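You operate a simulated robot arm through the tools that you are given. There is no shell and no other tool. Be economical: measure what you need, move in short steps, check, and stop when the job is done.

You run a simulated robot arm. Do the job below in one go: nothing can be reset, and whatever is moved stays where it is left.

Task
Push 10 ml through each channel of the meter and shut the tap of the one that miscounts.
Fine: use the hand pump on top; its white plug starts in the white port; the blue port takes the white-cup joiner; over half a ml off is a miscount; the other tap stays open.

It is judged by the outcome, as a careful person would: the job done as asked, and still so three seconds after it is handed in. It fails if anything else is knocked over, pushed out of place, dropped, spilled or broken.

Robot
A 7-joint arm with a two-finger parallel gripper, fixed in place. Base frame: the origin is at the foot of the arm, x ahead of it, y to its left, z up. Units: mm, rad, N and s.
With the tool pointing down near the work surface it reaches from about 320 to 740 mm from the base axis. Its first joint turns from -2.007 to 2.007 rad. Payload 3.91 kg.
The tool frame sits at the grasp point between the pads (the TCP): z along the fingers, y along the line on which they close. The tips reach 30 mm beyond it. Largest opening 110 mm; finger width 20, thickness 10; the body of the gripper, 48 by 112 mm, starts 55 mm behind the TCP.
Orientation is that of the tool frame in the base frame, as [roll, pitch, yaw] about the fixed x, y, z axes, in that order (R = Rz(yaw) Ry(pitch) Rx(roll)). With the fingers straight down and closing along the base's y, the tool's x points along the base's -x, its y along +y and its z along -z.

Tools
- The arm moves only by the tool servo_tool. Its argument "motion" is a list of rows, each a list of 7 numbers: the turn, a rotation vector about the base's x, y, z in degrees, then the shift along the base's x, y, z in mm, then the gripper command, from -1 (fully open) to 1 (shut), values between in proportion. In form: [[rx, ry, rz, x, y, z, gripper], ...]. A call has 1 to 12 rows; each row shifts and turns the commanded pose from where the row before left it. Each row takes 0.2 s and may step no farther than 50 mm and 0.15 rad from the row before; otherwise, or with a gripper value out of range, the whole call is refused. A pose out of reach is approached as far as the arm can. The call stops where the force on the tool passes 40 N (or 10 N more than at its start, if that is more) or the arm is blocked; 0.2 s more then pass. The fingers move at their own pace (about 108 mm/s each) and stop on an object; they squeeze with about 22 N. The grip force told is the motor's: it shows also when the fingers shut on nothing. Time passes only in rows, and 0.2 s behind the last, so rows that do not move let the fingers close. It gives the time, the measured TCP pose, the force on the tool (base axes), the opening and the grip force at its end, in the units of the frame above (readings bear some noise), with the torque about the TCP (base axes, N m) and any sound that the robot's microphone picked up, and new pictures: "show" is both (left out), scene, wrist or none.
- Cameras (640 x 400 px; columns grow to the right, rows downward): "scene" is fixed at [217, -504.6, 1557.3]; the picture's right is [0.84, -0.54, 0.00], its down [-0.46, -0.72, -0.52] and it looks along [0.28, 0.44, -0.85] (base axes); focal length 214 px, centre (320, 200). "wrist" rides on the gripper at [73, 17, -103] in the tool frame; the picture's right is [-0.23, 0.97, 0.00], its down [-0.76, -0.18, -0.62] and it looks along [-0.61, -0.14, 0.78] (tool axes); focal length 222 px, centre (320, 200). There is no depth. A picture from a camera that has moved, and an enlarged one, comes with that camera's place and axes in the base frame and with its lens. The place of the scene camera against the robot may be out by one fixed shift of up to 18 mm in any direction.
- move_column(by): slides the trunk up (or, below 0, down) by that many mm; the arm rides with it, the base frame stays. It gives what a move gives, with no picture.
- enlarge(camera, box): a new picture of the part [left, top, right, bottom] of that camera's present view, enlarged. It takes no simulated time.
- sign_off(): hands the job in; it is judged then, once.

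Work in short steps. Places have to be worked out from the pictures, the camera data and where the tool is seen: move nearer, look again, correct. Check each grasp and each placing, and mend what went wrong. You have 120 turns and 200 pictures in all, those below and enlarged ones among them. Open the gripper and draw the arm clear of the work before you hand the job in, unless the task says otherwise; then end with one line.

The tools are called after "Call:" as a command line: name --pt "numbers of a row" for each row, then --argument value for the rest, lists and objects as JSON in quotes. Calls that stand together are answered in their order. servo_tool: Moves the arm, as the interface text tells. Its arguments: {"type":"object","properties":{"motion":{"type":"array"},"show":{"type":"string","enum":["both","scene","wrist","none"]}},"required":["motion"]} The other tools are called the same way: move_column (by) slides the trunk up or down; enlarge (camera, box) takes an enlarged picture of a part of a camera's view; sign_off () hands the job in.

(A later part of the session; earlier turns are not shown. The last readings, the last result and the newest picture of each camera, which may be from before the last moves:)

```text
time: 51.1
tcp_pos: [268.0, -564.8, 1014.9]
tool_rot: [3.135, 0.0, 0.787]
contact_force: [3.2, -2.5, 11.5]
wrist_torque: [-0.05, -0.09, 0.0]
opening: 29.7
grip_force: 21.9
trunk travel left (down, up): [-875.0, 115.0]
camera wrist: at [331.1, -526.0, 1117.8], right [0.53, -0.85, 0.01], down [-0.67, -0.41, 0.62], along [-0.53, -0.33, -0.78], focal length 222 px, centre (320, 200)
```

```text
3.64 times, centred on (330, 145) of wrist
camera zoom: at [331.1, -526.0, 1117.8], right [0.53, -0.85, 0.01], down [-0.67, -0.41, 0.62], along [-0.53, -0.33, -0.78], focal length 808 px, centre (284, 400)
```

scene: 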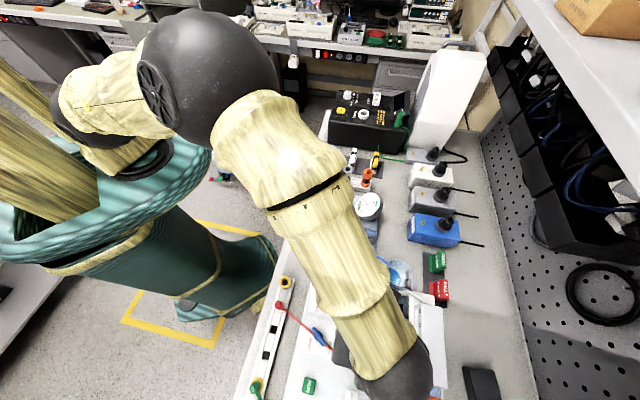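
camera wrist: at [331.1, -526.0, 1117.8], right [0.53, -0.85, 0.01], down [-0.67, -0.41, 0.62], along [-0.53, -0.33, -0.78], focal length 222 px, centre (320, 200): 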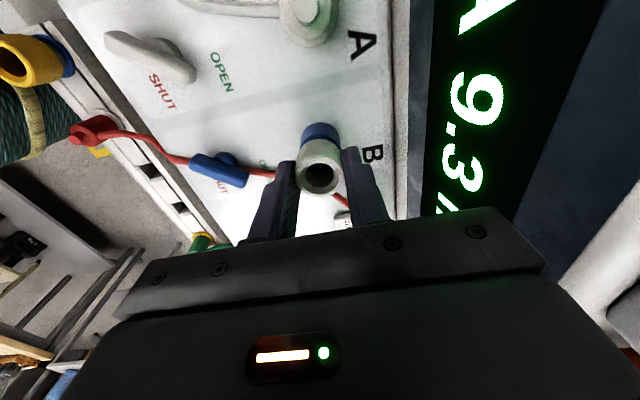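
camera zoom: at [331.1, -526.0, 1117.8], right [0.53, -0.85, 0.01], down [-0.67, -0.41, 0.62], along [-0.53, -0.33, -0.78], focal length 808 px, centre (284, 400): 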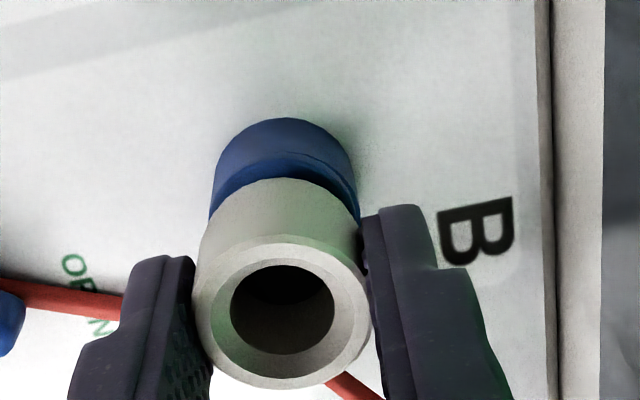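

I open the gripper a little and raise slightly to see whether the joiner stands by itself.

Call:
servo_tool --pt "0 0 0 0 0 0 0.3" --pt "0 0 0 0 0 0 0.1" --pt "0 0 0 0 0 25 0.1" --pt "0 0 0 20 20 25 0.1" --pt "0 0 0 0 0 0 0.1" --show "wrist"

Call:
enlarge --camera "wrist" --box '[240, 60, 420, 210]'

```text
time: 52.3
tcp_pos: [287.1, -546.4, 1063.6]
tool_rot: [3.137, 0.001, 0.786]
contact_force: [0.6, 0.2, -0.5]
wrist_torque: [0.01, 0.0, -0.02]
opening: 49.4
grip_force: 0.0
trunk travel left (down, up): [-875.0, 115.0]
camera wrist: at [350.5, -506.8, 1166.2], right [0.53, -0.85, 0.0], down [-0.67, -0.41, 0.62], along [-0.53, -0.33, -0.78], focal length 222 px, centre (320, 200)
```

wrist: 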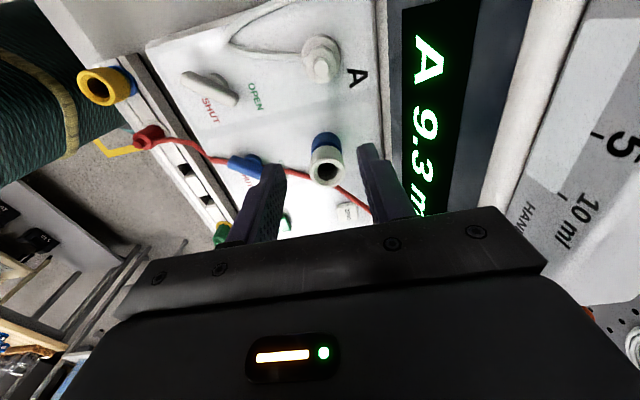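

```text
2.67 times, centred on (330, 135) of wrist
camera zoom: at [350.5, -506.8, 1166.2], right [0.53, -0.85, 0.0], down [-0.67, -0.41, 0.62], along [-0.53, -0.33, -0.78], focal length 592 px, centre (293, 373)
```

zoom: 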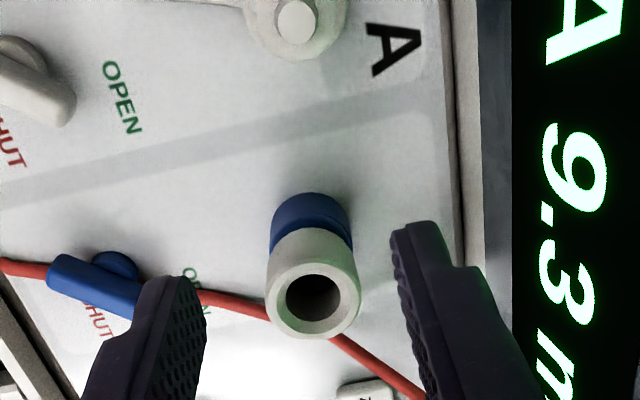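

The joiner stands upright on the port (cup top z≈1003). I press on its top with closed fingers to be sure it is fully seated.

Call:
servo_tool --pt "0 0 0 -9 -10 0 1" --pt "0 0 0 -9.5 -10 0 1" --pt "0 0 0 0 0 -15 1" --pt "0 0 0 0 0 -12 1" --pt "0 0 0 0 0 -3 1" --pt "0 0 0 0 0 -2 1" --pt "0 0 0 0 0 -2 1" --pt "0 0 0 0 0 -2 1" --pt "0 0 0 0 0 -2 1" --pt "0 0 0 0 0 0 1" --show "wrist"

```text
time: 54.2
tcp_pos: [270.4, -569.3, 1034.1]
tool_rot: [3.124, 0.005, 0.787]
contact_force: [-0.5, 5.5, 20.6]
wrist_torque: [0.14, -0.05, 0.02]
opening: 0.0
grip_force: 21.8
trunk travel left (down, up): [-875.0, 115.0]
stopped in row 9: the force on the tool passed its limit (the readings are from after the stop); the commanded pose is now the measured one
camera wrist: at [332.8, -527.3, 1137.2], right [0.53, -0.85, 0.02], down [-0.67, -0.4, 0.63], along [-0.52, -0.34, -0.78], focal length 222 px, centre (320, 200)
```

wrist: 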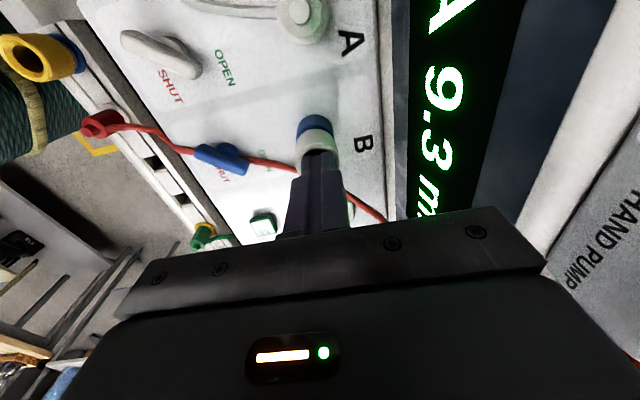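

Firm at z 1004 under 40 N: the joiner is seated. I raise, turn the tool 90° (closing along the meter axis, to avoid the hose) and look at the white plug in port A.

Call:
servo_tool --pt "0.6 -0.3 0 0 0 40 0" --pt "0 0 0 10 20 45 -0.3" --pt "0 0 8 15 20 0 -0.3" --pt "0 0 8 15 10 0 -0.3" --pt "0 0 8 0 0 0 -0.3" --pt "0 0 8 0 0 0 -0.3" --pt "0 0 8 0 0 0 -0.3" --pt "0 0 8 0 0 0 -0.3" --pt "0 0 8 0 0 0 -0.3" --pt "0 0 8 0 0 0 -0.3" --pt "0 0 8 0 0 0 -0.3" --pt "0 0 8 0 0 0 -0.3" --show "none"

Call:
servo_tool --pt "0 0 8 15 0 0 -0.3" --pt "0 0 2 8 -5 0 -0.3" --pt "0 0 0 0 0 0 -0.3" --show "wrist"

Call:
enlarge --camera "wrist" --box '[180, 20, 460, 220]'

```text
refused: row 2 steps farther than a row can; nothing moved
```

```text
time: 55.0
tcp_pos: [292.1, -570.3, 1032.5]
tool_rot: [3.128, 0.006, 0.961]
contact_force: [-1.1, 8.7, 24.4]
wrist_torque: [0.5, 0.45, -0.2]
opening: 70.0
grip_force: 0.1
trunk travel left (down, up): [-875.0, 115.0]
camera wrist: at [347.6, -519.8, 1135.6], right [0.67, -0.74, 0.01], down [-0.59, -0.52, 0.62], along [-0.46, -0.43, -0.78], focal length 222 px, centre (320, 200)
```

wrist: 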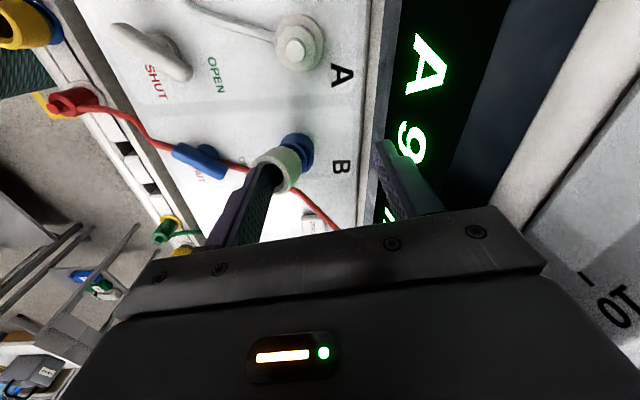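

```text
2.00 times, centred on (320, 120) of wrist
camera zoom: at [347.6, -519.8, 1135.6], right [0.67, -0.74, 0.01], down [-0.59, -0.52, 0.62], along [-0.46, -0.43, -0.78], focal length 444 px, centre (320, 360)
```

zoom: 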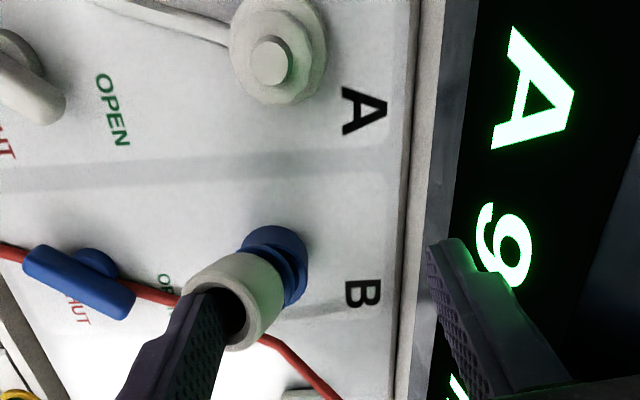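

My first call was refused for its step size, and the second then opened the fingers low: the left finger has tipped the joiner. I carefully reverse that motion to bring the joiner back upright, watching it.

Call:
servo_tool --pt "0 0 -2 -4 2.5 0 0" --pt "0 0 -3 -5 2.5 0 0.3" --pt "0 0 -3 -6 0 0 0.6" --pt "0 0 0 0 0 0 0.6" --show "wrist"

Call:
enlarge --camera "wrist" --box '[220, 60, 420, 220]'

```text
time: 56.0
tcp_pos: [278.7, -568.0, 1033.2]
tool_rot: [3.122, 0.007, 0.821]
contact_force: [1.4, -0.4, 28.6]
wrist_torque: [0.33, 0.15, -0.03]
opening: 20.9
grip_force: 0.0
trunk travel left (down, up): [-875.0, 115.0]
camera wrist: at [339.5, -524.9, 1135.9], right [0.56, -0.83, 0.02], down [-0.65, -0.43, 0.62], along [-0.51, -0.36, -0.78], focal length 222 px, centre (320, 200)
```

wrist: 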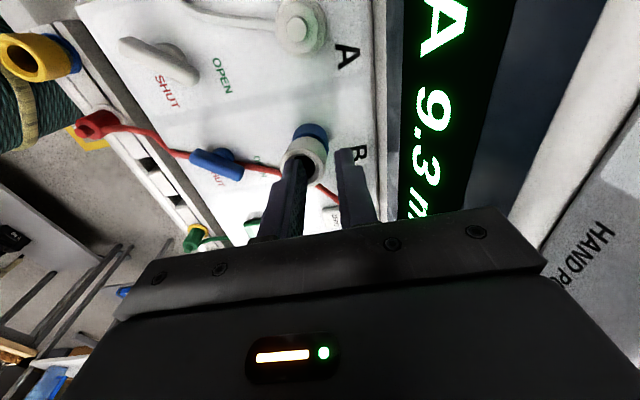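

```text
2.50 times, centred on (320, 140) of wrist
camera zoom: at [339.5, -524.9, 1135.9], right [0.56, -0.83, 0.02], down [-0.65, -0.43, 0.62], along [-0.51, -0.36, -0.78], focal length 555 px, centre (320, 350)
```

zoom: 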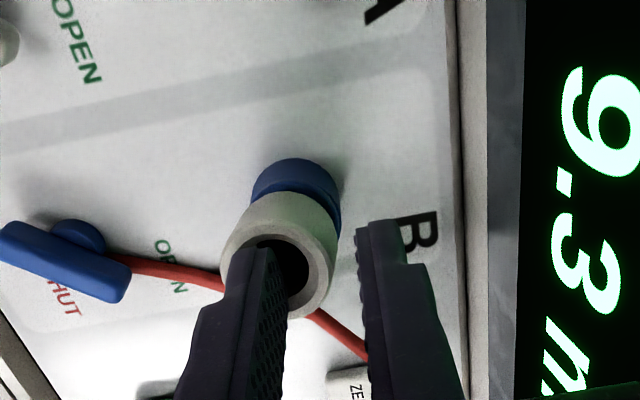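

Nearly upright. I nudge a bit more toward upright and then lift straight up.

Call:
servo_tool --pt "0 0 0 2 -2 0 0.6" --pt "0 0 0 2 -2 0 0.6" --pt "0 0 0 0 0 3 0.6" --pt "0 0 0 0 0 10 0.6" --pt "0 0 0 0 0 25 0.6" --pt "0 0 0 10 15 25 0.6" --pt "0 0 0 0 0 0 0.6" --show "wrist"

Call:
enlarge --camera "wrist" --box '[220, 40, 420, 200]'

```text
time: 57.6
tcp_pos: [293.4, -557.3, 1093.8]
tool_rot: [3.129, 0.004, 0.823]
contact_force: [0.5, -0.6, 0.8]
wrist_torque: [0.02, 0.02, -0.01]
opening: 22.2
grip_force: 0.0
trunk travel left (down, up): [-875.0, 115.0]
camera wrist: at [354.1, -515.2, 1196.2], right [0.56, -0.83, 0.01], down [-0.65, -0.43, 0.62], along [-0.51, -0.36, -0.78], focal length 222 px, centre (320, 200)
```

wrist: 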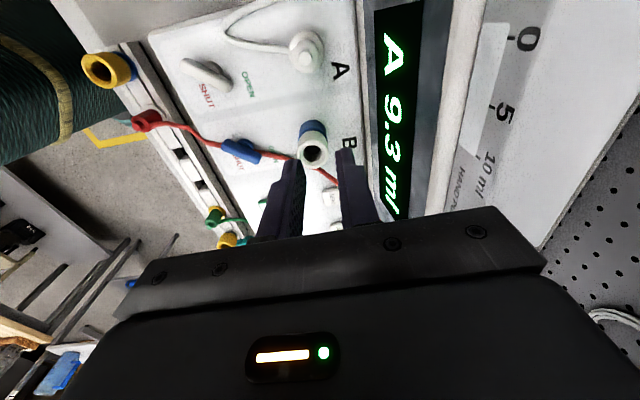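

```text
2.50 times, centred on (320, 120) of wrist
camera zoom: at [354.1, -515.2, 1196.2], right [0.56, -0.83, 0.01], down [-0.65, -0.43, 0.62], along [-0.51, -0.36, -0.78], focal length 555 px, centre (320, 400)
```

zoom: 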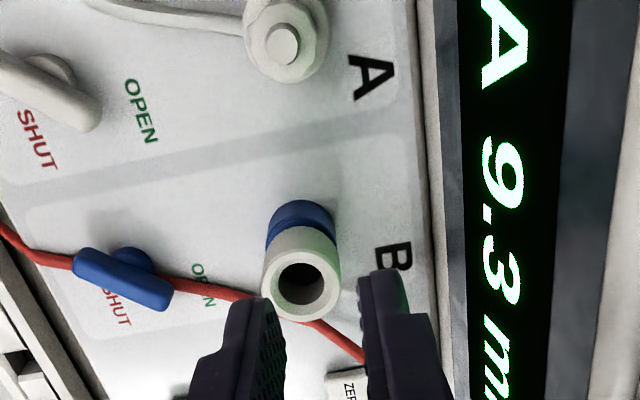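

The joiner is upright again on the port. I rotate the tool at a safe height to the orientation for the white plug.

Call:
servo_tool --pt "0 0 0 -5 20 15 0.2" --pt "0 0 8 -5 20 15 -0.1" --pt "0 0 8 -5 10 0 -0.1" --pt "0 0 8 -5 10 0 -0.1" --pt "0 0 8 -5 10 0 -0.1" --pt "0 0 8 0 0 0 -0.1" --pt "0 0 8 0 0 0 -0.1" --pt "0 0 8 0 0 0 -0.1" --pt "0 0 8 0 0 0 -0.1" --pt "0 0 8 0 0 0 -0.1" --pt "0 0 8 0 0 0 -0.1" --pt "0 0 8 0 0 0 -0.1" --show "none"

```text
time: 60.2
tcp_pos: [267.1, -487.8, 1124.4]
tool_rot: [3.128, 0.004, 2.359]
contact_force: [0.3, -0.6, -0.5]
wrist_torque: [0.01, -0.03, -0.01]
opening: 60.5
grip_force: 0.0
trunk travel left (down, up): [-875.0, 115.0]
```

Now a tilted, lower view of the joiner and the plug from the near side.

Call:
servo_tool --pt "-5.66 -5.66 0 -10 10 -10 -0.1" --pt "-5.66 -5.66 0 -10 10 -10 -0.1" --pt "-5.66 -5.66 0 -10 10 -10 -0.1" --pt "-5.66 -5.66 0 0 0 -10 -0.1" --pt "0 0 0 0 0 0 -0.1" --show "wrist"

Call:
enlarge --camera "wrist" --box '[200, 20, 440, 200]'

```text
time: 61.4
tcp_pos: [237.2, -456.5, 1084.3]
tool_rot: [3.13, 0.565, 2.359]
contact_force: [0.0, 0.6, 0.2]
wrist_torque: [-0.07, 0.02, -0.01]
opening: 60.5
grip_force: 0.0
trunk travel left (down, up): [-875.0, 115.0]
camera wrist: at [166.5, -363.6, 1132.5], right [0.82, 0.56, 0.13], down [0.09, -0.35, 0.93], along [0.57, -0.75, -0.34], focal length 222 px, centre (320, 200)
```

wrist: 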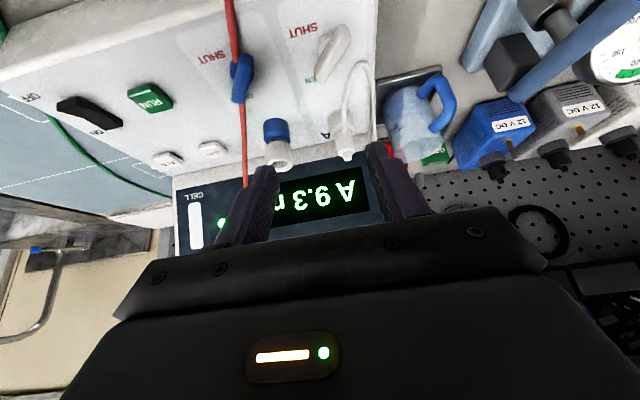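

```text
2.22 times, centred on (320, 110) of wrist
camera zoom: at [166.5, -363.6, 1132.5], right [0.82, 0.56, 0.13], down [0.09, -0.35, 0.93], along [0.57, -0.75, -0.34], focal length 494 px, centre (320, 400)
```

zoom: 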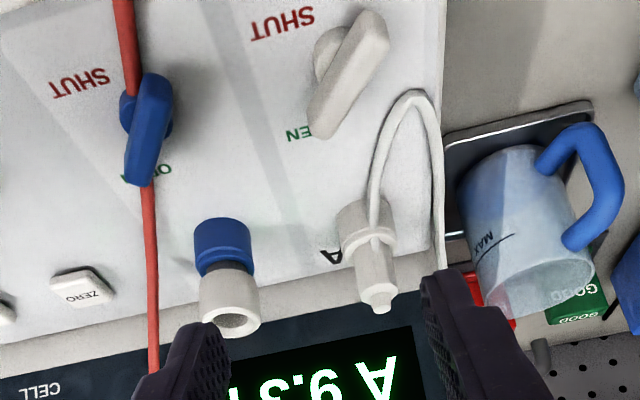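

The view shows the joiner's flange directly on B's collar, seated like the plug in A; both tap levers point to OPEN. The white plug's top nub is at (333, -521, 1000). I untilt and go above it with a small opening because the hose runs close by.

Call:
servo_tool --pt "5.66 5.66 0 20 -10 5 0.3" --pt "5.66 5.66 0 25 -15 0 0.35" --pt "5.66 5.66 0 25 -18 0 0.35" --pt "5.66 5.66 0 26 -20 -10 0.35" --pt "0 0 0 0 0 -20 0.35" --pt "0 0 0 0 0 0 0.35" --show "wrist"

Call:
enlarge --camera "wrist" --box '[220, 60, 420, 220]'

```text
time: 62.8
tcp_pos: [333.1, -520.4, 1059.0]
tool_rot: [3.127, 0.004, 2.358]
contact_force: [0.1, -0.5, -0.2]
wrist_torque: [0.0, -0.01, 0.01]
opening: 36.0
grip_force: 0.0
trunk travel left (down, up): [-875.0, 115.0]
camera wrist: at [293.4, -459.0, 1161.5], right [0.85, 0.53, 0.01], down [0.41, -0.67, 0.62], along [0.34, -0.52, -0.78], focal length 222 px, centre (320, 200)
```

wrist: 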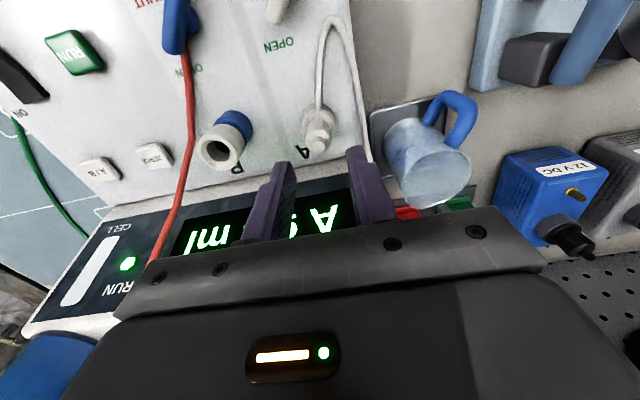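

```text
2.50 times, centred on (320, 140) of wrist
camera zoom: at [293.4, -459.0, 1161.5], right [0.85, 0.53, 0.01], down [0.41, -0.67, 0.62], along [0.34, -0.52, -0.78], focal length 555 px, centre (320, 350)
```

zoom: 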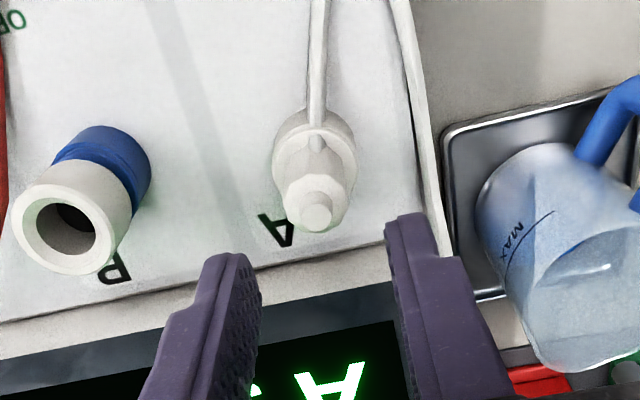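

Alignment over the plug is good. I lower around its body and close.

Call:
servo_tool --pt "0 0 0 0 0 -30 0.35" --pt "0 0 0 0 0 -20 0.35" --pt "0 0 0 0 0 -15 0.35" --pt "0 0 0 0 0 0 0.35" --pt "0 0 0 0 0 0 1" --pt "0 0 0 0 0 0 1" --show "wrist"

Call:
enlarge --camera "wrist" --box '[220, 60, 420, 220]'

```text
time: 64.2
tcp_pos: [333.9, -520.7, 995.2]
tool_rot: [3.128, 0.005, 2.358]
contact_force: [-2.0, -1.0, -0.5]
wrist_torque: [-0.09, 0.05, -0.05]
opening: 27.2
grip_force: 21.9
trunk travel left (down, up): [-875.0, 115.0]
camera wrist: at [292.9, -458.7, 1096.7], right [0.85, 0.53, 0.01], down [0.41, -0.67, 0.62], along [0.34, -0.52, -0.78], focal length 222 px, centre (320, 200)
```

wrist: 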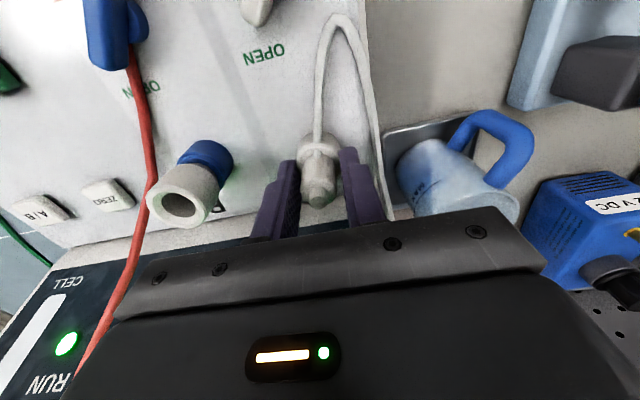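

```text
2.50 times, centred on (320, 140) of wrist
camera zoom: at [292.9, -458.7, 1096.7], right [0.85, 0.53, 0.01], down [0.41, -0.67, 0.62], along [0.34, -0.52, -0.78], focal length 555 px, centre (320, 350)
```

zoom: 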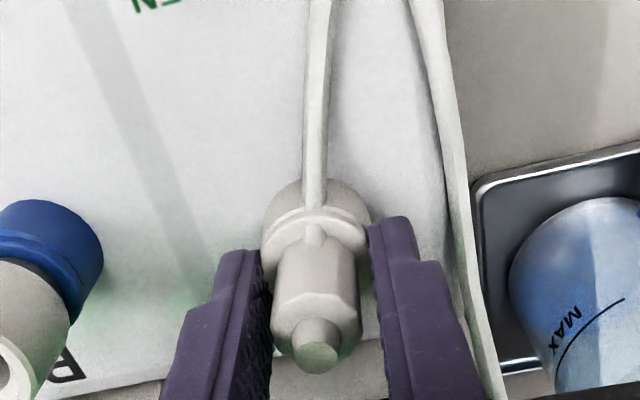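

The grip holds at 27 mm (around the plug's flange/body). I pull it straight up.

Call:
servo_tool --pt "0 0 0 0 0 4 1" --pt "0 0 0 0 0 6 1" --pt "0 0 0 0 0 10 1" --pt "0 0 0 0 0 15 1" --pt "0 0 0 0 0 0 1" --show "wrist"

Call:
enlarge --camera "wrist" --box '[220, 60, 420, 220]'

```text
time: 65.4
tcp_pos: [332.9, -519.8, 1029.7]
tool_rot: [3.127, 0.004, 2.359]
contact_force: [-0.5, -0.5, 0.4]
wrist_torque: [0.02, 0.0, -0.03]
opening: 26.7
grip_force: 22.3
trunk travel left (down, up): [-875.0, 115.0]
camera wrist: at [293.1, -458.5, 1131.9], right [0.85, 0.53, 0.01], down [0.41, -0.67, 0.62], along [0.34, -0.52, -0.78], focal length 222 px, centre (320, 200)
```

wrist: 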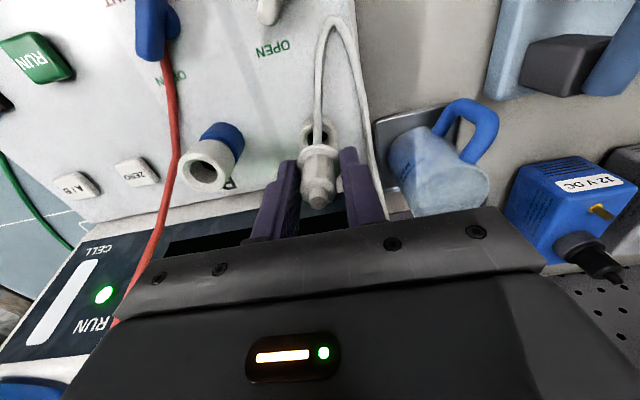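

```text
2.50 times, centred on (320, 140) of wrist
camera zoom: at [293.1, -458.5, 1131.9], right [0.85, 0.53, 0.01], down [0.41, -0.67, 0.62], along [0.34, -0.52, -0.78], focal length 555 px, centre (320, 350)
```

zoom: 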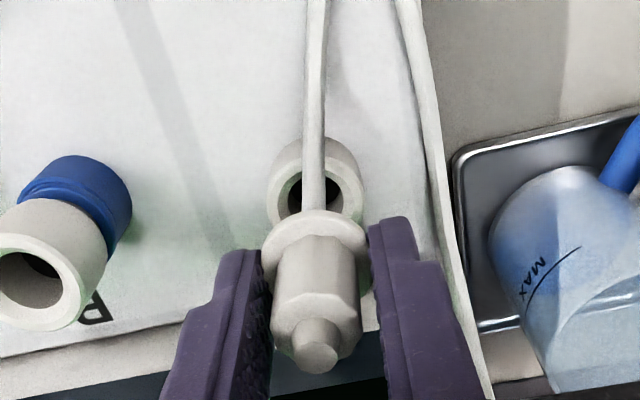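

The plug is out and held. I raise it and carry it over the joiner's cup.

Call:
servo_tool --pt "0 0 0 0 0 45 1" --pt "0 0 0 -21 -15.5 3 1" --pt "0 0 0 -21 -15.5 0 1" --pt "0 0 0 -21 -15.5 0 1" --pt "0 0 0 0 0 0 1" --show "wrist"

Call:
enlarge --camera "wrist" --box '[220, 60, 420, 220]'

```text
time: 66.6
tcp_pos: [271.8, -565.8, 1077.9]
tool_rot: [3.129, 0.005, 2.358]
contact_force: [-0.2, 0.0, -0.1]
wrist_torque: [-0.01, -0.01, -0.01]
opening: 27.0
grip_force: 22.0
trunk travel left (down, up): [-875.0, 115.0]
camera wrist: at [231.3, -504.2, 1180.2], right [0.85, 0.53, 0.01], down [0.41, -0.67, 0.62], along [0.34, -0.52, -0.78], focal length 222 px, centre (320, 200)
```

wrist: 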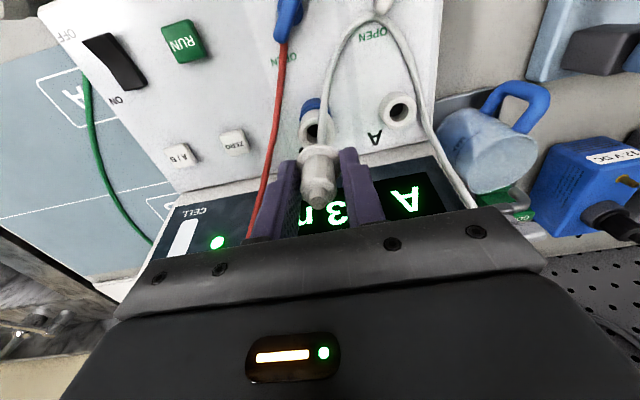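

```text
2.50 times, centred on (320, 140) of wrist
camera zoom: at [231.3, -504.2, 1180.2], right [0.85, 0.53, 0.01], down [0.41, -0.67, 0.62], along [0.34, -0.52, -0.78], focal length 555 px, centre (320, 350)
```

zoom: 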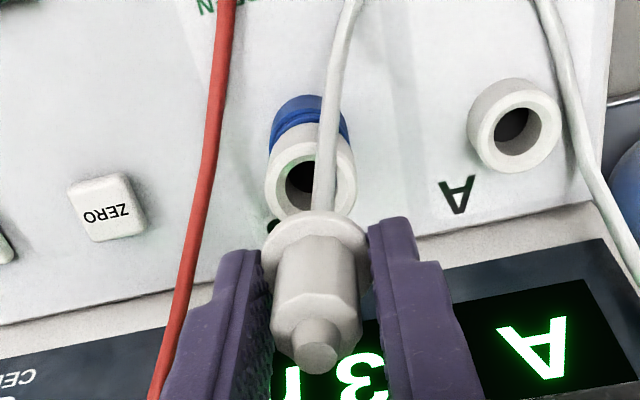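

The plug is about 2 mm right of the cup's axis. I correct and lower partway.

Call:
servo_tool --pt "0 0 0 -2.4 -0.6 -8 1" --pt "0 0 0 0 0 -10 1" --pt "0 0 0 0 0 0 1" --show "wrist"

Call:
enlarge --camera "wrist" --box '[270, 80, 390, 200]'

```text
time: 67.4
tcp_pos: [268.9, -567.0, 1059.3]
tool_rot: [3.129, 0.005, 2.357]
contact_force: [0.9, -0.1, -0.5]
wrist_torque: [-0.01, -0.03, 0.04]
opening: 26.8
grip_force: 22.4
trunk travel left (down, up): [-875.0, 115.0]
camera wrist: at [228.0, -505.4, 1161.8], right [0.85, 0.53, 0.01], down [0.41, -0.67, 0.62], along [0.34, -0.52, -0.78], focal length 222 px, centre (320, 200)
```

wrist: 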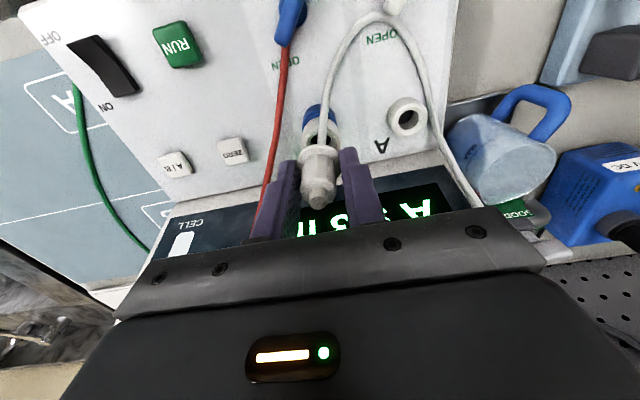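

```text
3.33 times, centred on (330, 140) of wrist
camera zoom: at [228.0, -505.4, 1161.8], right [0.85, 0.53, 0.01], down [0.41, -0.67, 0.62], along [0.34, -0.52, -0.78], focal length 740 px, centre (287, 400)
```

zoom: 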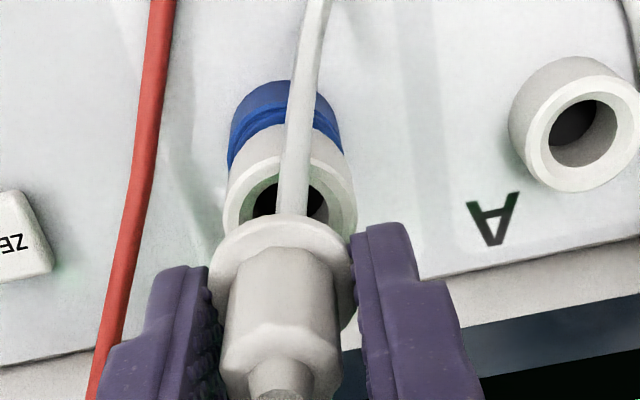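

Comparing with the A-port picture, the plug needs about 1.6 mm to the right; depth agrees. I correct and lower until contact.

Call:
servo_tool --pt "0 0 0 1.4 0.85 0 1" --pt "0 0 0 0 0 -4 1" --pt "0 0 0 0 0 -4 1" --pt "0 0 0 0 0 0 1" --show "wrist"

Call:
enlarge --camera "wrist" --box '[270, 80, 390, 200]'

```text
time: 68.4
tcp_pos: [270.2, -567.2, 1051.3]
tool_rot: [3.128, 0.005, 2.358]
contact_force: [1.5, 0.6, 0.2]
wrist_torque: [0.0, 0.0, 0.03]
opening: 26.8
grip_force: 22.1
trunk travel left (down, up): [-875.0, 115.0]
camera wrist: at [229.1, -504.6, 1153.7], right [0.85, 0.53, 0.01], down [0.41, -0.67, 0.62], along [0.34, -0.52, -0.78], focal length 222 px, centre (320, 200)
```

wrist: 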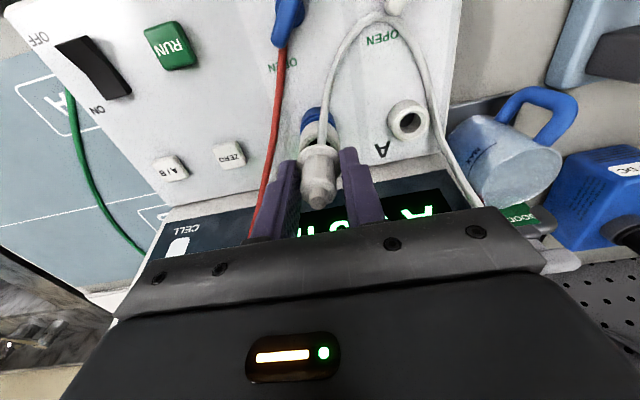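

```text
3.33 times, centred on (330, 140) of wrist
camera zoom: at [229.1, -504.6, 1153.7], right [0.85, 0.53, 0.01], down [0.41, -0.67, 0.62], along [0.34, -0.52, -0.78], focal length 740 px, centre (287, 400)
```

zoom: 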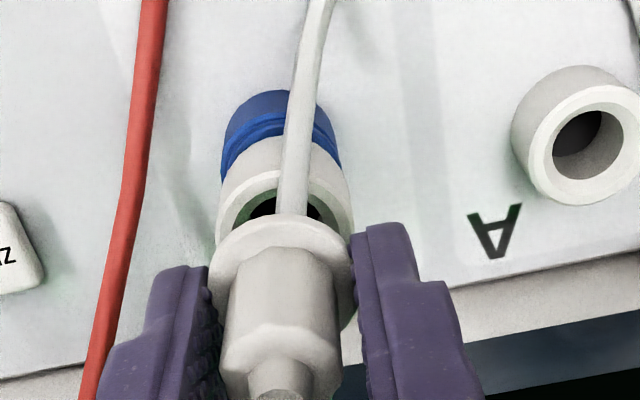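

Centred now. I continue down in small steps.

Call:
servo_tool --pt "0 0 0 0.3 0.2 -3 1" --pt "0 0 0 0 0 -3 1" --pt "0 0 0 0 0 -3 1" --pt "0 0 0 0 0 0 1" --show "wrist"

Call:
enlarge --camera "wrist" --box '[270, 80, 390, 200]'

```text
time: 69.4
tcp_pos: [270.2, -565.8, 1042.2]
tool_rot: [3.128, 0.006, 2.358]
contact_force: [0.8, -0.4, -0.1]
wrist_torque: [0.01, -0.04, 0.02]
opening: 26.7
grip_force: 22.3
trunk travel left (down, up): [-875.0, 115.0]
camera wrist: at [229.3, -504.4, 1144.6], right [0.85, 0.53, 0.01], down [0.41, -0.67, 0.62], along [0.34, -0.52, -0.78], focal length 222 px, centre (320, 200)
```

wrist: 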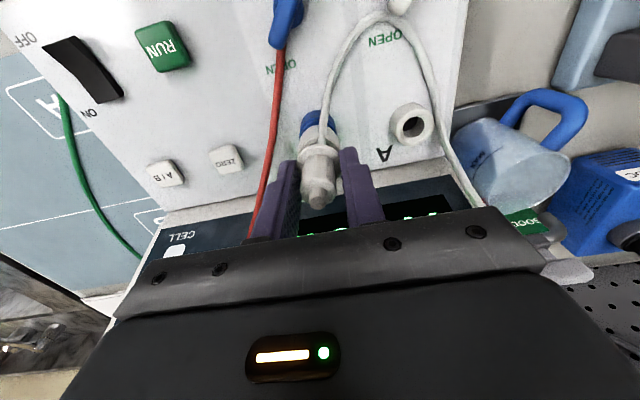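

```text
3.33 times, centred on (330, 140) of wrist
camera zoom: at [229.3, -504.4, 1144.6], right [0.85, 0.53, 0.01], down [0.41, -0.67, 0.62], along [0.34, -0.52, -0.78], focal length 740 px, centre (287, 400)
```

zoom: 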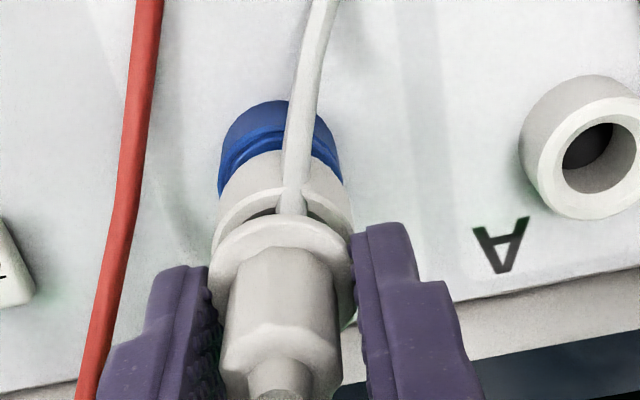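

Call:
servo_tool --pt "0 0 0 0 0 -3 1" --pt "0 0 0 0 0 -2 1" --pt "0 0 0 0 0 -2 1" --pt "0 0 0 0 0 0 1" --show "wrist"

Call:
enlarge --camera "wrist" --box '[270, 80, 390, 200]'

```text
time: 70.4
tcp_pos: [269.3, -566.1, 1035.6]
tool_rot: [3.127, 0.007, 2.359]
contact_force: [-0.2, 0.3, 1.7]
wrist_torque: [-0.03, 0.05, -0.03]
opening: 27.1
grip_force: 21.7
trunk travel left (down, up): [-875.0, 115.0]
camera wrist: at [229.1, -504.4, 1138.1], right [0.85, 0.53, 0.01], down [0.41, -0.67, 0.62], along [0.34, -0.52, -0.78], focal length 222 px, centre (320, 200)
```

wrist: 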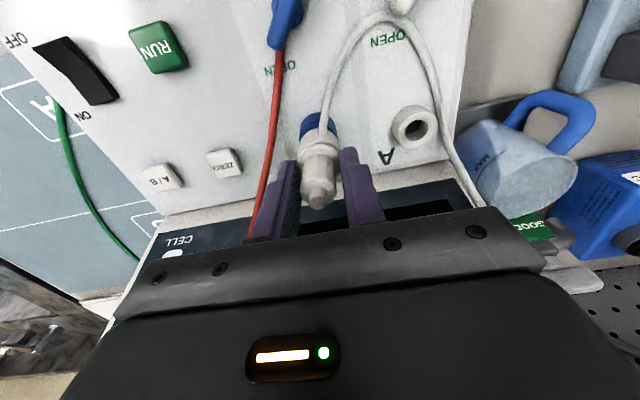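

```text
3.33 times, centred on (330, 140) of wrist
camera zoom: at [229.1, -504.4, 1138.1], right [0.85, 0.53, 0.01], down [0.41, -0.67, 0.62], along [0.34, -0.52, -0.78], focal length 740 px, centre (287, 400)
```

zoom: 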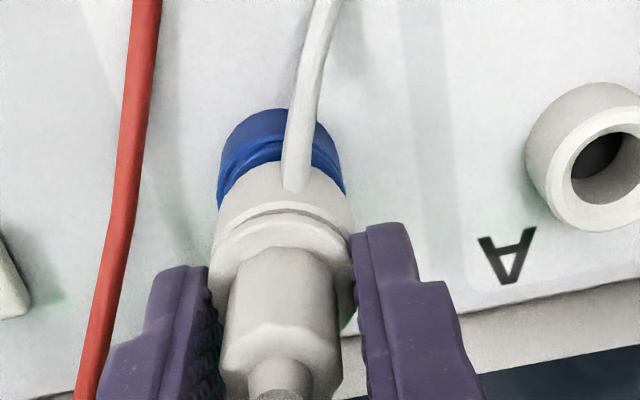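

The plug's flange is down at the cup's rim. I press further to seat it firmly.

Call:
servo_tool --pt "0 0 0 0 0 -2 1" --pt "0 0 0 0 0 -2 1" --pt "0 0 0 0 0 -2 1" --pt "0 0 0 0 0 0 1" --show "wrist"

Call:
enlarge --camera "wrist" --box '[270, 80, 390, 200]'

```text
time: 71.4
tcp_pos: [269.0, -565.7, 1028.4]
tool_rot: [3.129, 0.004, 2.357]
contact_force: [-0.7, -0.2, 2.1]
wrist_torque: [0.04, 0.01, 0.03]
opening: 26.8
grip_force: 21.7
trunk travel left (down, up): [-875.0, 115.0]
camera wrist: at [229.2, -504.2, 1131.8], right [0.85, 0.53, 0.01], down [0.41, -0.67, 0.62], along [0.34, -0.52, -0.78], focal length 222 px, centre (320, 200)
```

wrist: 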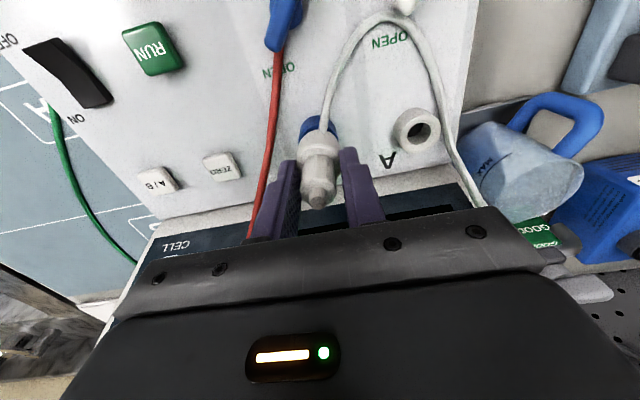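

```text
3.33 times, centred on (330, 140) of wrist
camera zoom: at [229.2, -504.2, 1131.8], right [0.85, 0.53, 0.01], down [0.41, -0.67, 0.62], along [0.34, -0.52, -0.78], focal length 740 px, centre (287, 400)
```

zoom: 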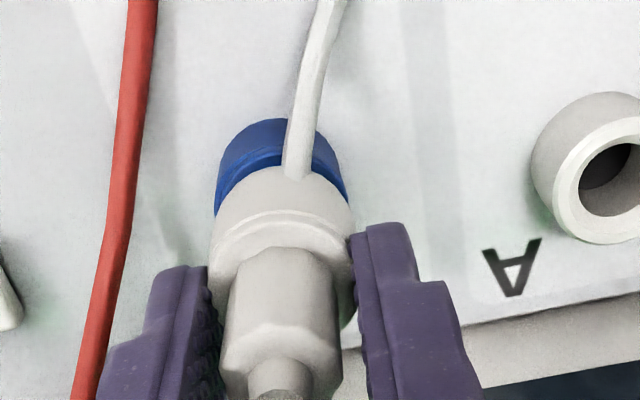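

It went 7 mm further with little force, so it was still sliding in. I continue until firm.

Call:
servo_tool --pt "0 0 0 0 0 -2 1" --pt "0 0 0 0 0 -2 1" --pt "0 0 0 0 0 -2 1" --pt "0 0 0 0 0 0 1" --show "wrist"

Call:
enlarge --camera "wrist" --box '[270, 80, 390, 200]'

```text
time: 72.4
tcp_pos: [270.0, -566.5, 1024.9]
tool_rot: [3.131, 0.008, 2.359]
contact_force: [2.7, -0.6, 19.1]
wrist_torque: [0.0, -0.1, -0.03]
opening: 27.2
grip_force: 21.6
trunk travel left (down, up): [-875.0, 115.0]
camera wrist: at [229.1, -503.7, 1127.3], right [0.85, 0.53, 0.01], down [0.4, -0.67, 0.63], along [0.34, -0.53, -0.78], focal length 222 px, centre (320, 200)
```

wrist: 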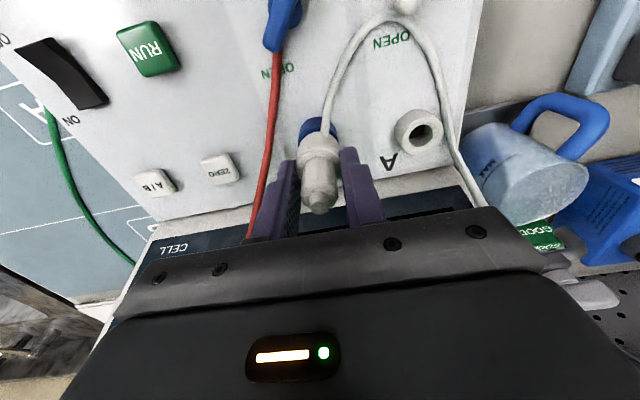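

```text
3.33 times, centred on (330, 140) of wrist
camera zoom: at [229.1, -503.7, 1127.3], right [0.85, 0.53, 0.01], down [0.4, -0.67, 0.63], along [0.34, -0.53, -0.78], focal length 740 px, centre (287, 400)
```

zoom: 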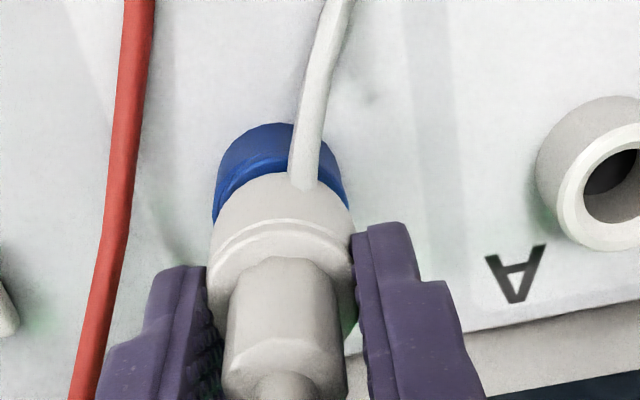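

Firm contact now (19 N). One more press to be sure it's home, then release and look.

Call:
servo_tool --pt "0 0 0 0 0 -2 1" --pt "0 0 0 0 0 -2 1" --pt "0 0 0 0 0 0 1" --show "none"

Call:
servo_tool --pt "0 0 0 0 0 2 0.6" --pt "0 0 0 0 0 0 0.35" --pt "0 0 0 0 0 20 0.35" --pt "0 0 0 0 0 40 0.35" --pt "0 0 0 -10 10 20 0.35" --pt "-5.66 -5.66 0 -15 20 0 0.35" --pt "-5.66 -5.66 0 -15 20 -10 0.35" --pt "-5.66 -5.66 0 -10 15 -10 0.35" --pt "-5.66 -5.66 0 0 10 -10 0.35" --pt "0 0 0 0 0 0 0.35" --show "wrist"

Call:
enlarge --camera "wrist" --box '[200, 20, 440, 200]'

```text
time: 73.2
tcp_pos: [269.3, -566.3, 1019.8]
tool_rot: [3.131, 0.008, 2.357]
contact_force: [1.8, -0.9, 18.2]
wrist_torque: [-0.02, 0.01, 0.0]
opening: 27.0
grip_force: 22.5
trunk travel left (down, up): [-875.0, 115.0]
```

```text
time: 75.4
tcp_pos: [220.9, -491.4, 1072.8]
tool_rot: [3.131, 0.565, 2.361]
contact_force: [0.1, 0.7, -1.2]
wrist_torque: [0.0, 0.01, 0.02]
opening: 35.7
grip_force: 0.1
trunk travel left (down, up): [-875.0, 115.0]
camera wrist: at [149.3, -398.5, 1119.7], right [0.82, 0.56, 0.13], down [0.09, -0.35, 0.93], along [0.57, -0.75, -0.34], focal length 222 px, centre (320, 200)
```

wrist: 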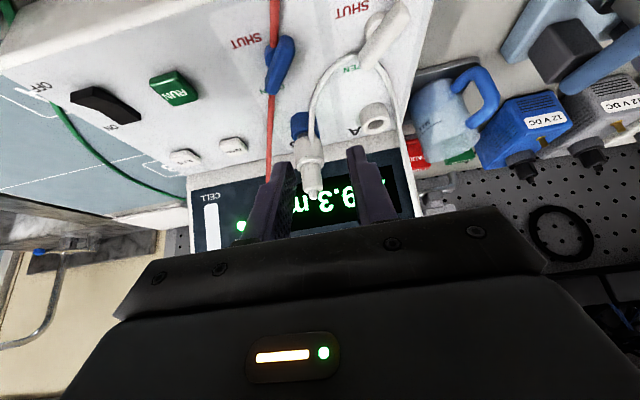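

```text
2.22 times, centred on (320, 110) of wrist
camera zoom: at [149.3, -398.5, 1119.7], right [0.82, 0.56, 0.13], down [0.09, -0.35, 0.93], along [0.57, -0.75, -0.34], focal length 494 px, centre (320, 400)
```

zoom: 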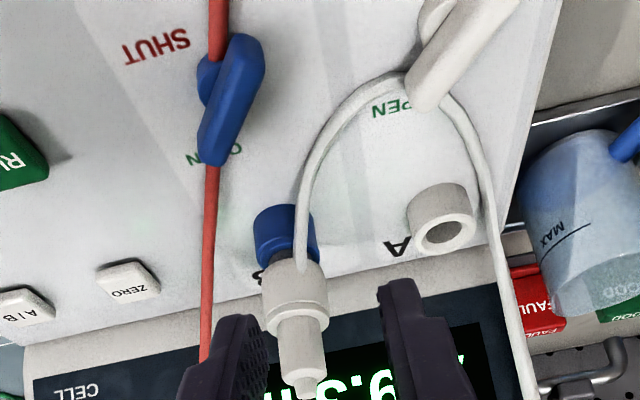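

Plug is in the joiner, joiner in port B. Now the A/B button at about (167, -672, 960) and ZERO at (210, -632, 959). I close the fingers and move above A/B.

Call:
servo_tool --pt "5.66 5.66 0 -20 -20 5 1" --pt "5.66 5.66 0 -20 -40 0 1" --pt "5.66 5.66 0 -13 -40 0 1" --pt "5.66 5.66 0 0 -40 0 1" --pt "0 0 0 0 -40 -20 1" --pt "0 0 0 0 0 0 1" --show "both"

Call:
enlarge --camera "wrist" --box '[200, 40, 440, 220]'

```text
time: 76.8
tcp_pos: [166.1, -670.2, 1056.5]
tool_rot: [3.128, 0.003, 2.357]
contact_force: [-0.8, 0.5, 0.3]
wrist_torque: [0.01, 0.0, -0.01]
opening: 0.1
grip_force: 21.6
trunk travel left (down, up): [-875.0, 115.0]
camera wrist: at [125.7, -609.5, 1159.5], right [0.85, 0.53, 0.01], down [0.41, -0.67, 0.62], along [0.34, -0.52, -0.78], focal length 222 px, centre (320, 200)
```

scene: 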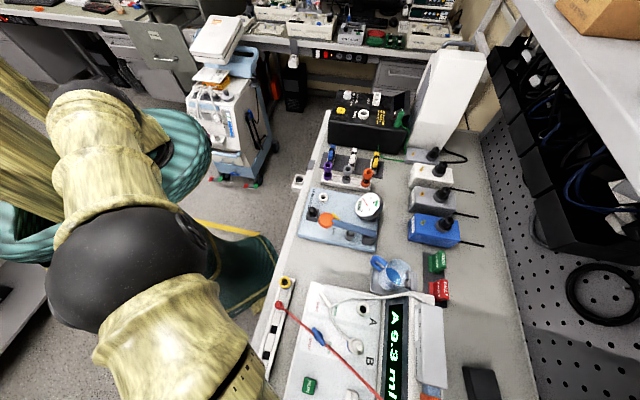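
wrist: 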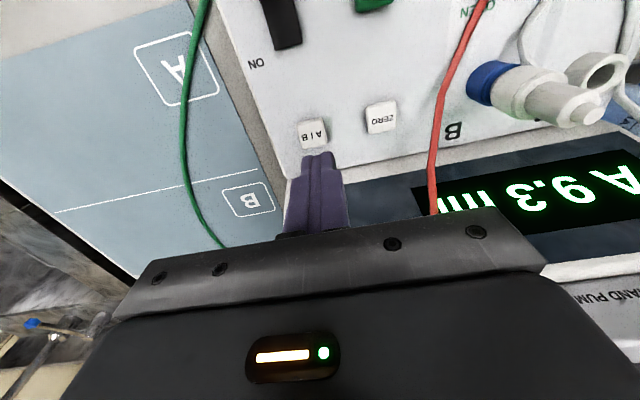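

```text
2.22 times, centred on (320, 130) of wrist
camera zoom: at [125.7, -609.5, 1159.5], right [0.85, 0.53, 0.01], down [0.41, -0.67, 0.62], along [0.34, -0.52, -0.78], focal length 494 px, centre (320, 356)
```

zoom: 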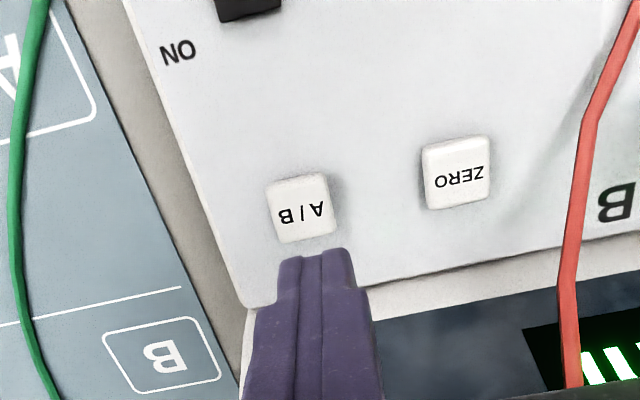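

A/B refines to (165.5, -677.5, 962). I correct, descend and press gently.

Call:
servo_tool --pt "0 0 0 -0.6 -7 -20 1" --pt "0 0 0 0 0 -25 1" --pt "0 0 0 0 0 -12 1" --pt "0 0 0 0 0 -2 1" --pt "0 0 0 0 0 -2 1" --pt "0 0 0 0 0 -2 1" --pt "0 0 0 0 0 -1 1" --show "both"

Call:
enlarge --camera "scene" --box '[330, 270, 470, 400]'

```text
time: 78.4
tcp_pos: [165.7, -677.1, 993.4]
tool_rot: [3.128, 0.005, 2.357]
contact_force: [-0.4, 0.2, 0.4]
wrist_torque: [0.0, 0.0, 0.01]
opening: 0.0
grip_force: 21.7
trunk travel left (down, up): [-875.0, 115.0]
camera wrist: at [125.7, -616.4, 1094.8], right [0.85, 0.53, 0.01], down [0.41, -0.67, 0.62], along [0.34, -0.52, -0.78], focal length 222 px, centre (320, 200)
```

scene: 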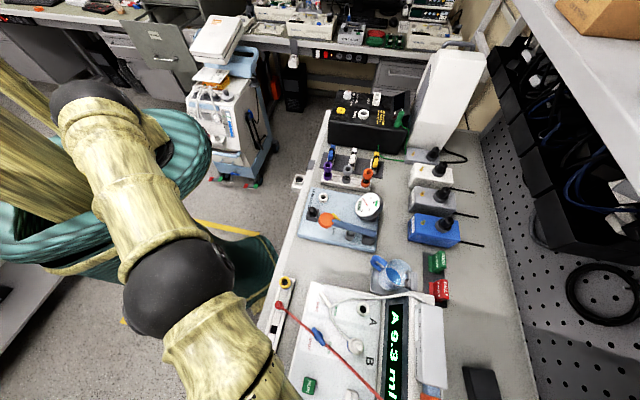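
wrist: 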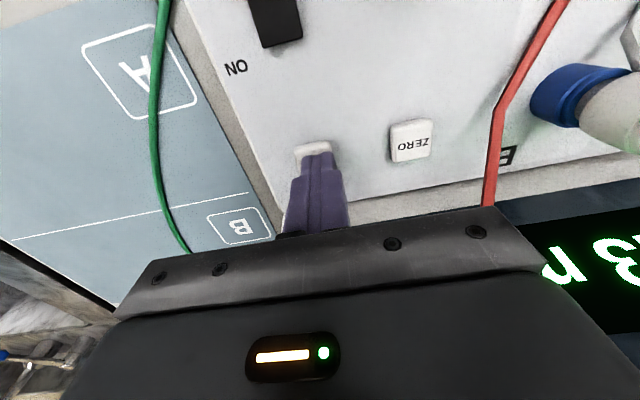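

```text
3.08 times, centred on (400, 335) of scene
camera zoom: at [217.0, -504.6, 1557.3], right [0.84, -0.54, 0.0], down [-0.46, -0.72, -0.52], along [0.28, 0.44, -0.85], focal length 660 px, centre (74, -215)
```

zoom: 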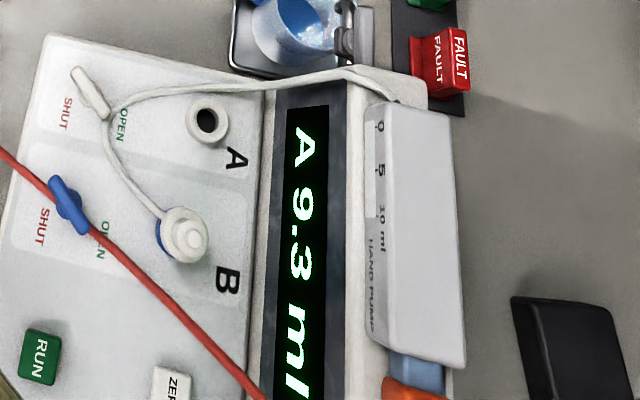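

No contact yet at z 993. I continue pressing down in small steps, watching force and sound.

Call:
servo_tool --pt "0 0 0 0 0 -2 1" --pt "0 0 0 0 0 -2 1" --pt "0 0 0 0 0 -2 1" --pt "0 0 0 0 0 -1 1" --show "scene"

```text
time: 79.4
tcp_pos: [166.9, -677.9, 985.8]
tool_rot: [3.13, 0.007, 2.357]
contact_force: [0.9, 0.3, 7.1]
wrist_torque: [0.01, 0.03, -0.03]
opening: 0.2
grip_force: 22.3
trunk travel left (down, up): [-875.0, 115.0]
heard: click
```

scene: 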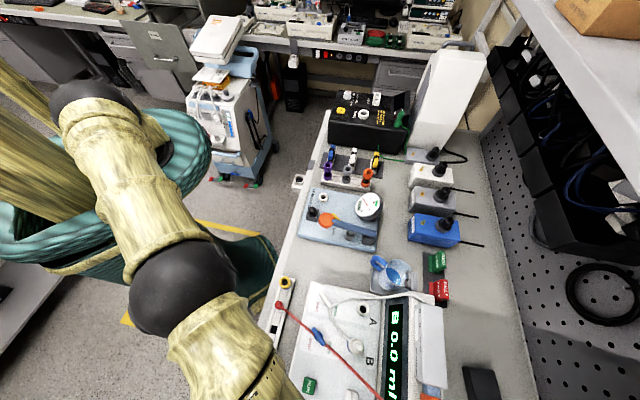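

Click heard; the display now shows "B 0.0 ml", so no zeroing is needed. I rise and turn back to the pump-handle orientation.

Call:
servo_tool --pt "0 0 0 0 0 30 1" --pt "0 0 0 0 0 48 0" --pt "0 0 0 0 0 48 -0.3" --pt "0 0 -8 15 10 40 -0.3" --pt "0 0 -8 15 10 40 -0.3" --pt "0 0 -8 15 10 0 -0.3" --pt "0 0 -8 15 10 0 -0.3" --pt "0 0 -8 15 10 0 -0.3" --pt "0 0 -8 15 10 0 -0.3" --pt "0 0 -8 15 10 0 -0.3" --pt "0 0 -8 15 10 0 -0.3" --pt "0 0 -8 0 0 0 -0.3" --show "none"

Call:
servo_tool --pt "0 0 -8 5 0 0 -0.3" --pt "0 0 -8 5 0 0 -0.3" --pt "0 0 -4 0 0 0 -0.3" --pt "0 0 0 0 0 0 -0.3" --show "none"

Call:
move_column --by 115

```text
time: 82.0
tcp_pos: [286.1, -598.8, 1190.5]
tool_rot: [3.127, 0.006, 1.099]
contact_force: [0.1, 0.3, -0.2]
wrist_torque: [0.0, 0.01, 0.0]
opening: 71.8
grip_force: 0.0
trunk travel left (down, up): [-875.0, 115.0]
```

```text
time: 83.0
tcp_pos: [295.6, -598.6, 1190.5]
tool_rot: [3.128, 0.006, 0.75]
contact_force: [-0.2, -0.1, 0.7]
wrist_torque: [0.04, 0.0, 0.02]
opening: 71.5
grip_force: 0.0
trunk travel left (down, up): [-875.0, 115.0]
```

```text
time: 84.5
tcp_pos: [296.9, -598.8, 1306.8]
tool_rot: [3.128, 0.005, 0.753]
contact_force: [0.3, 0.8, -0.3]
wrist_torque: [-0.02, -0.01, 0.01]
opening: 71.6
grip_force: 0.1
trunk travel left (down, up): [-990.0, 0.0]
```

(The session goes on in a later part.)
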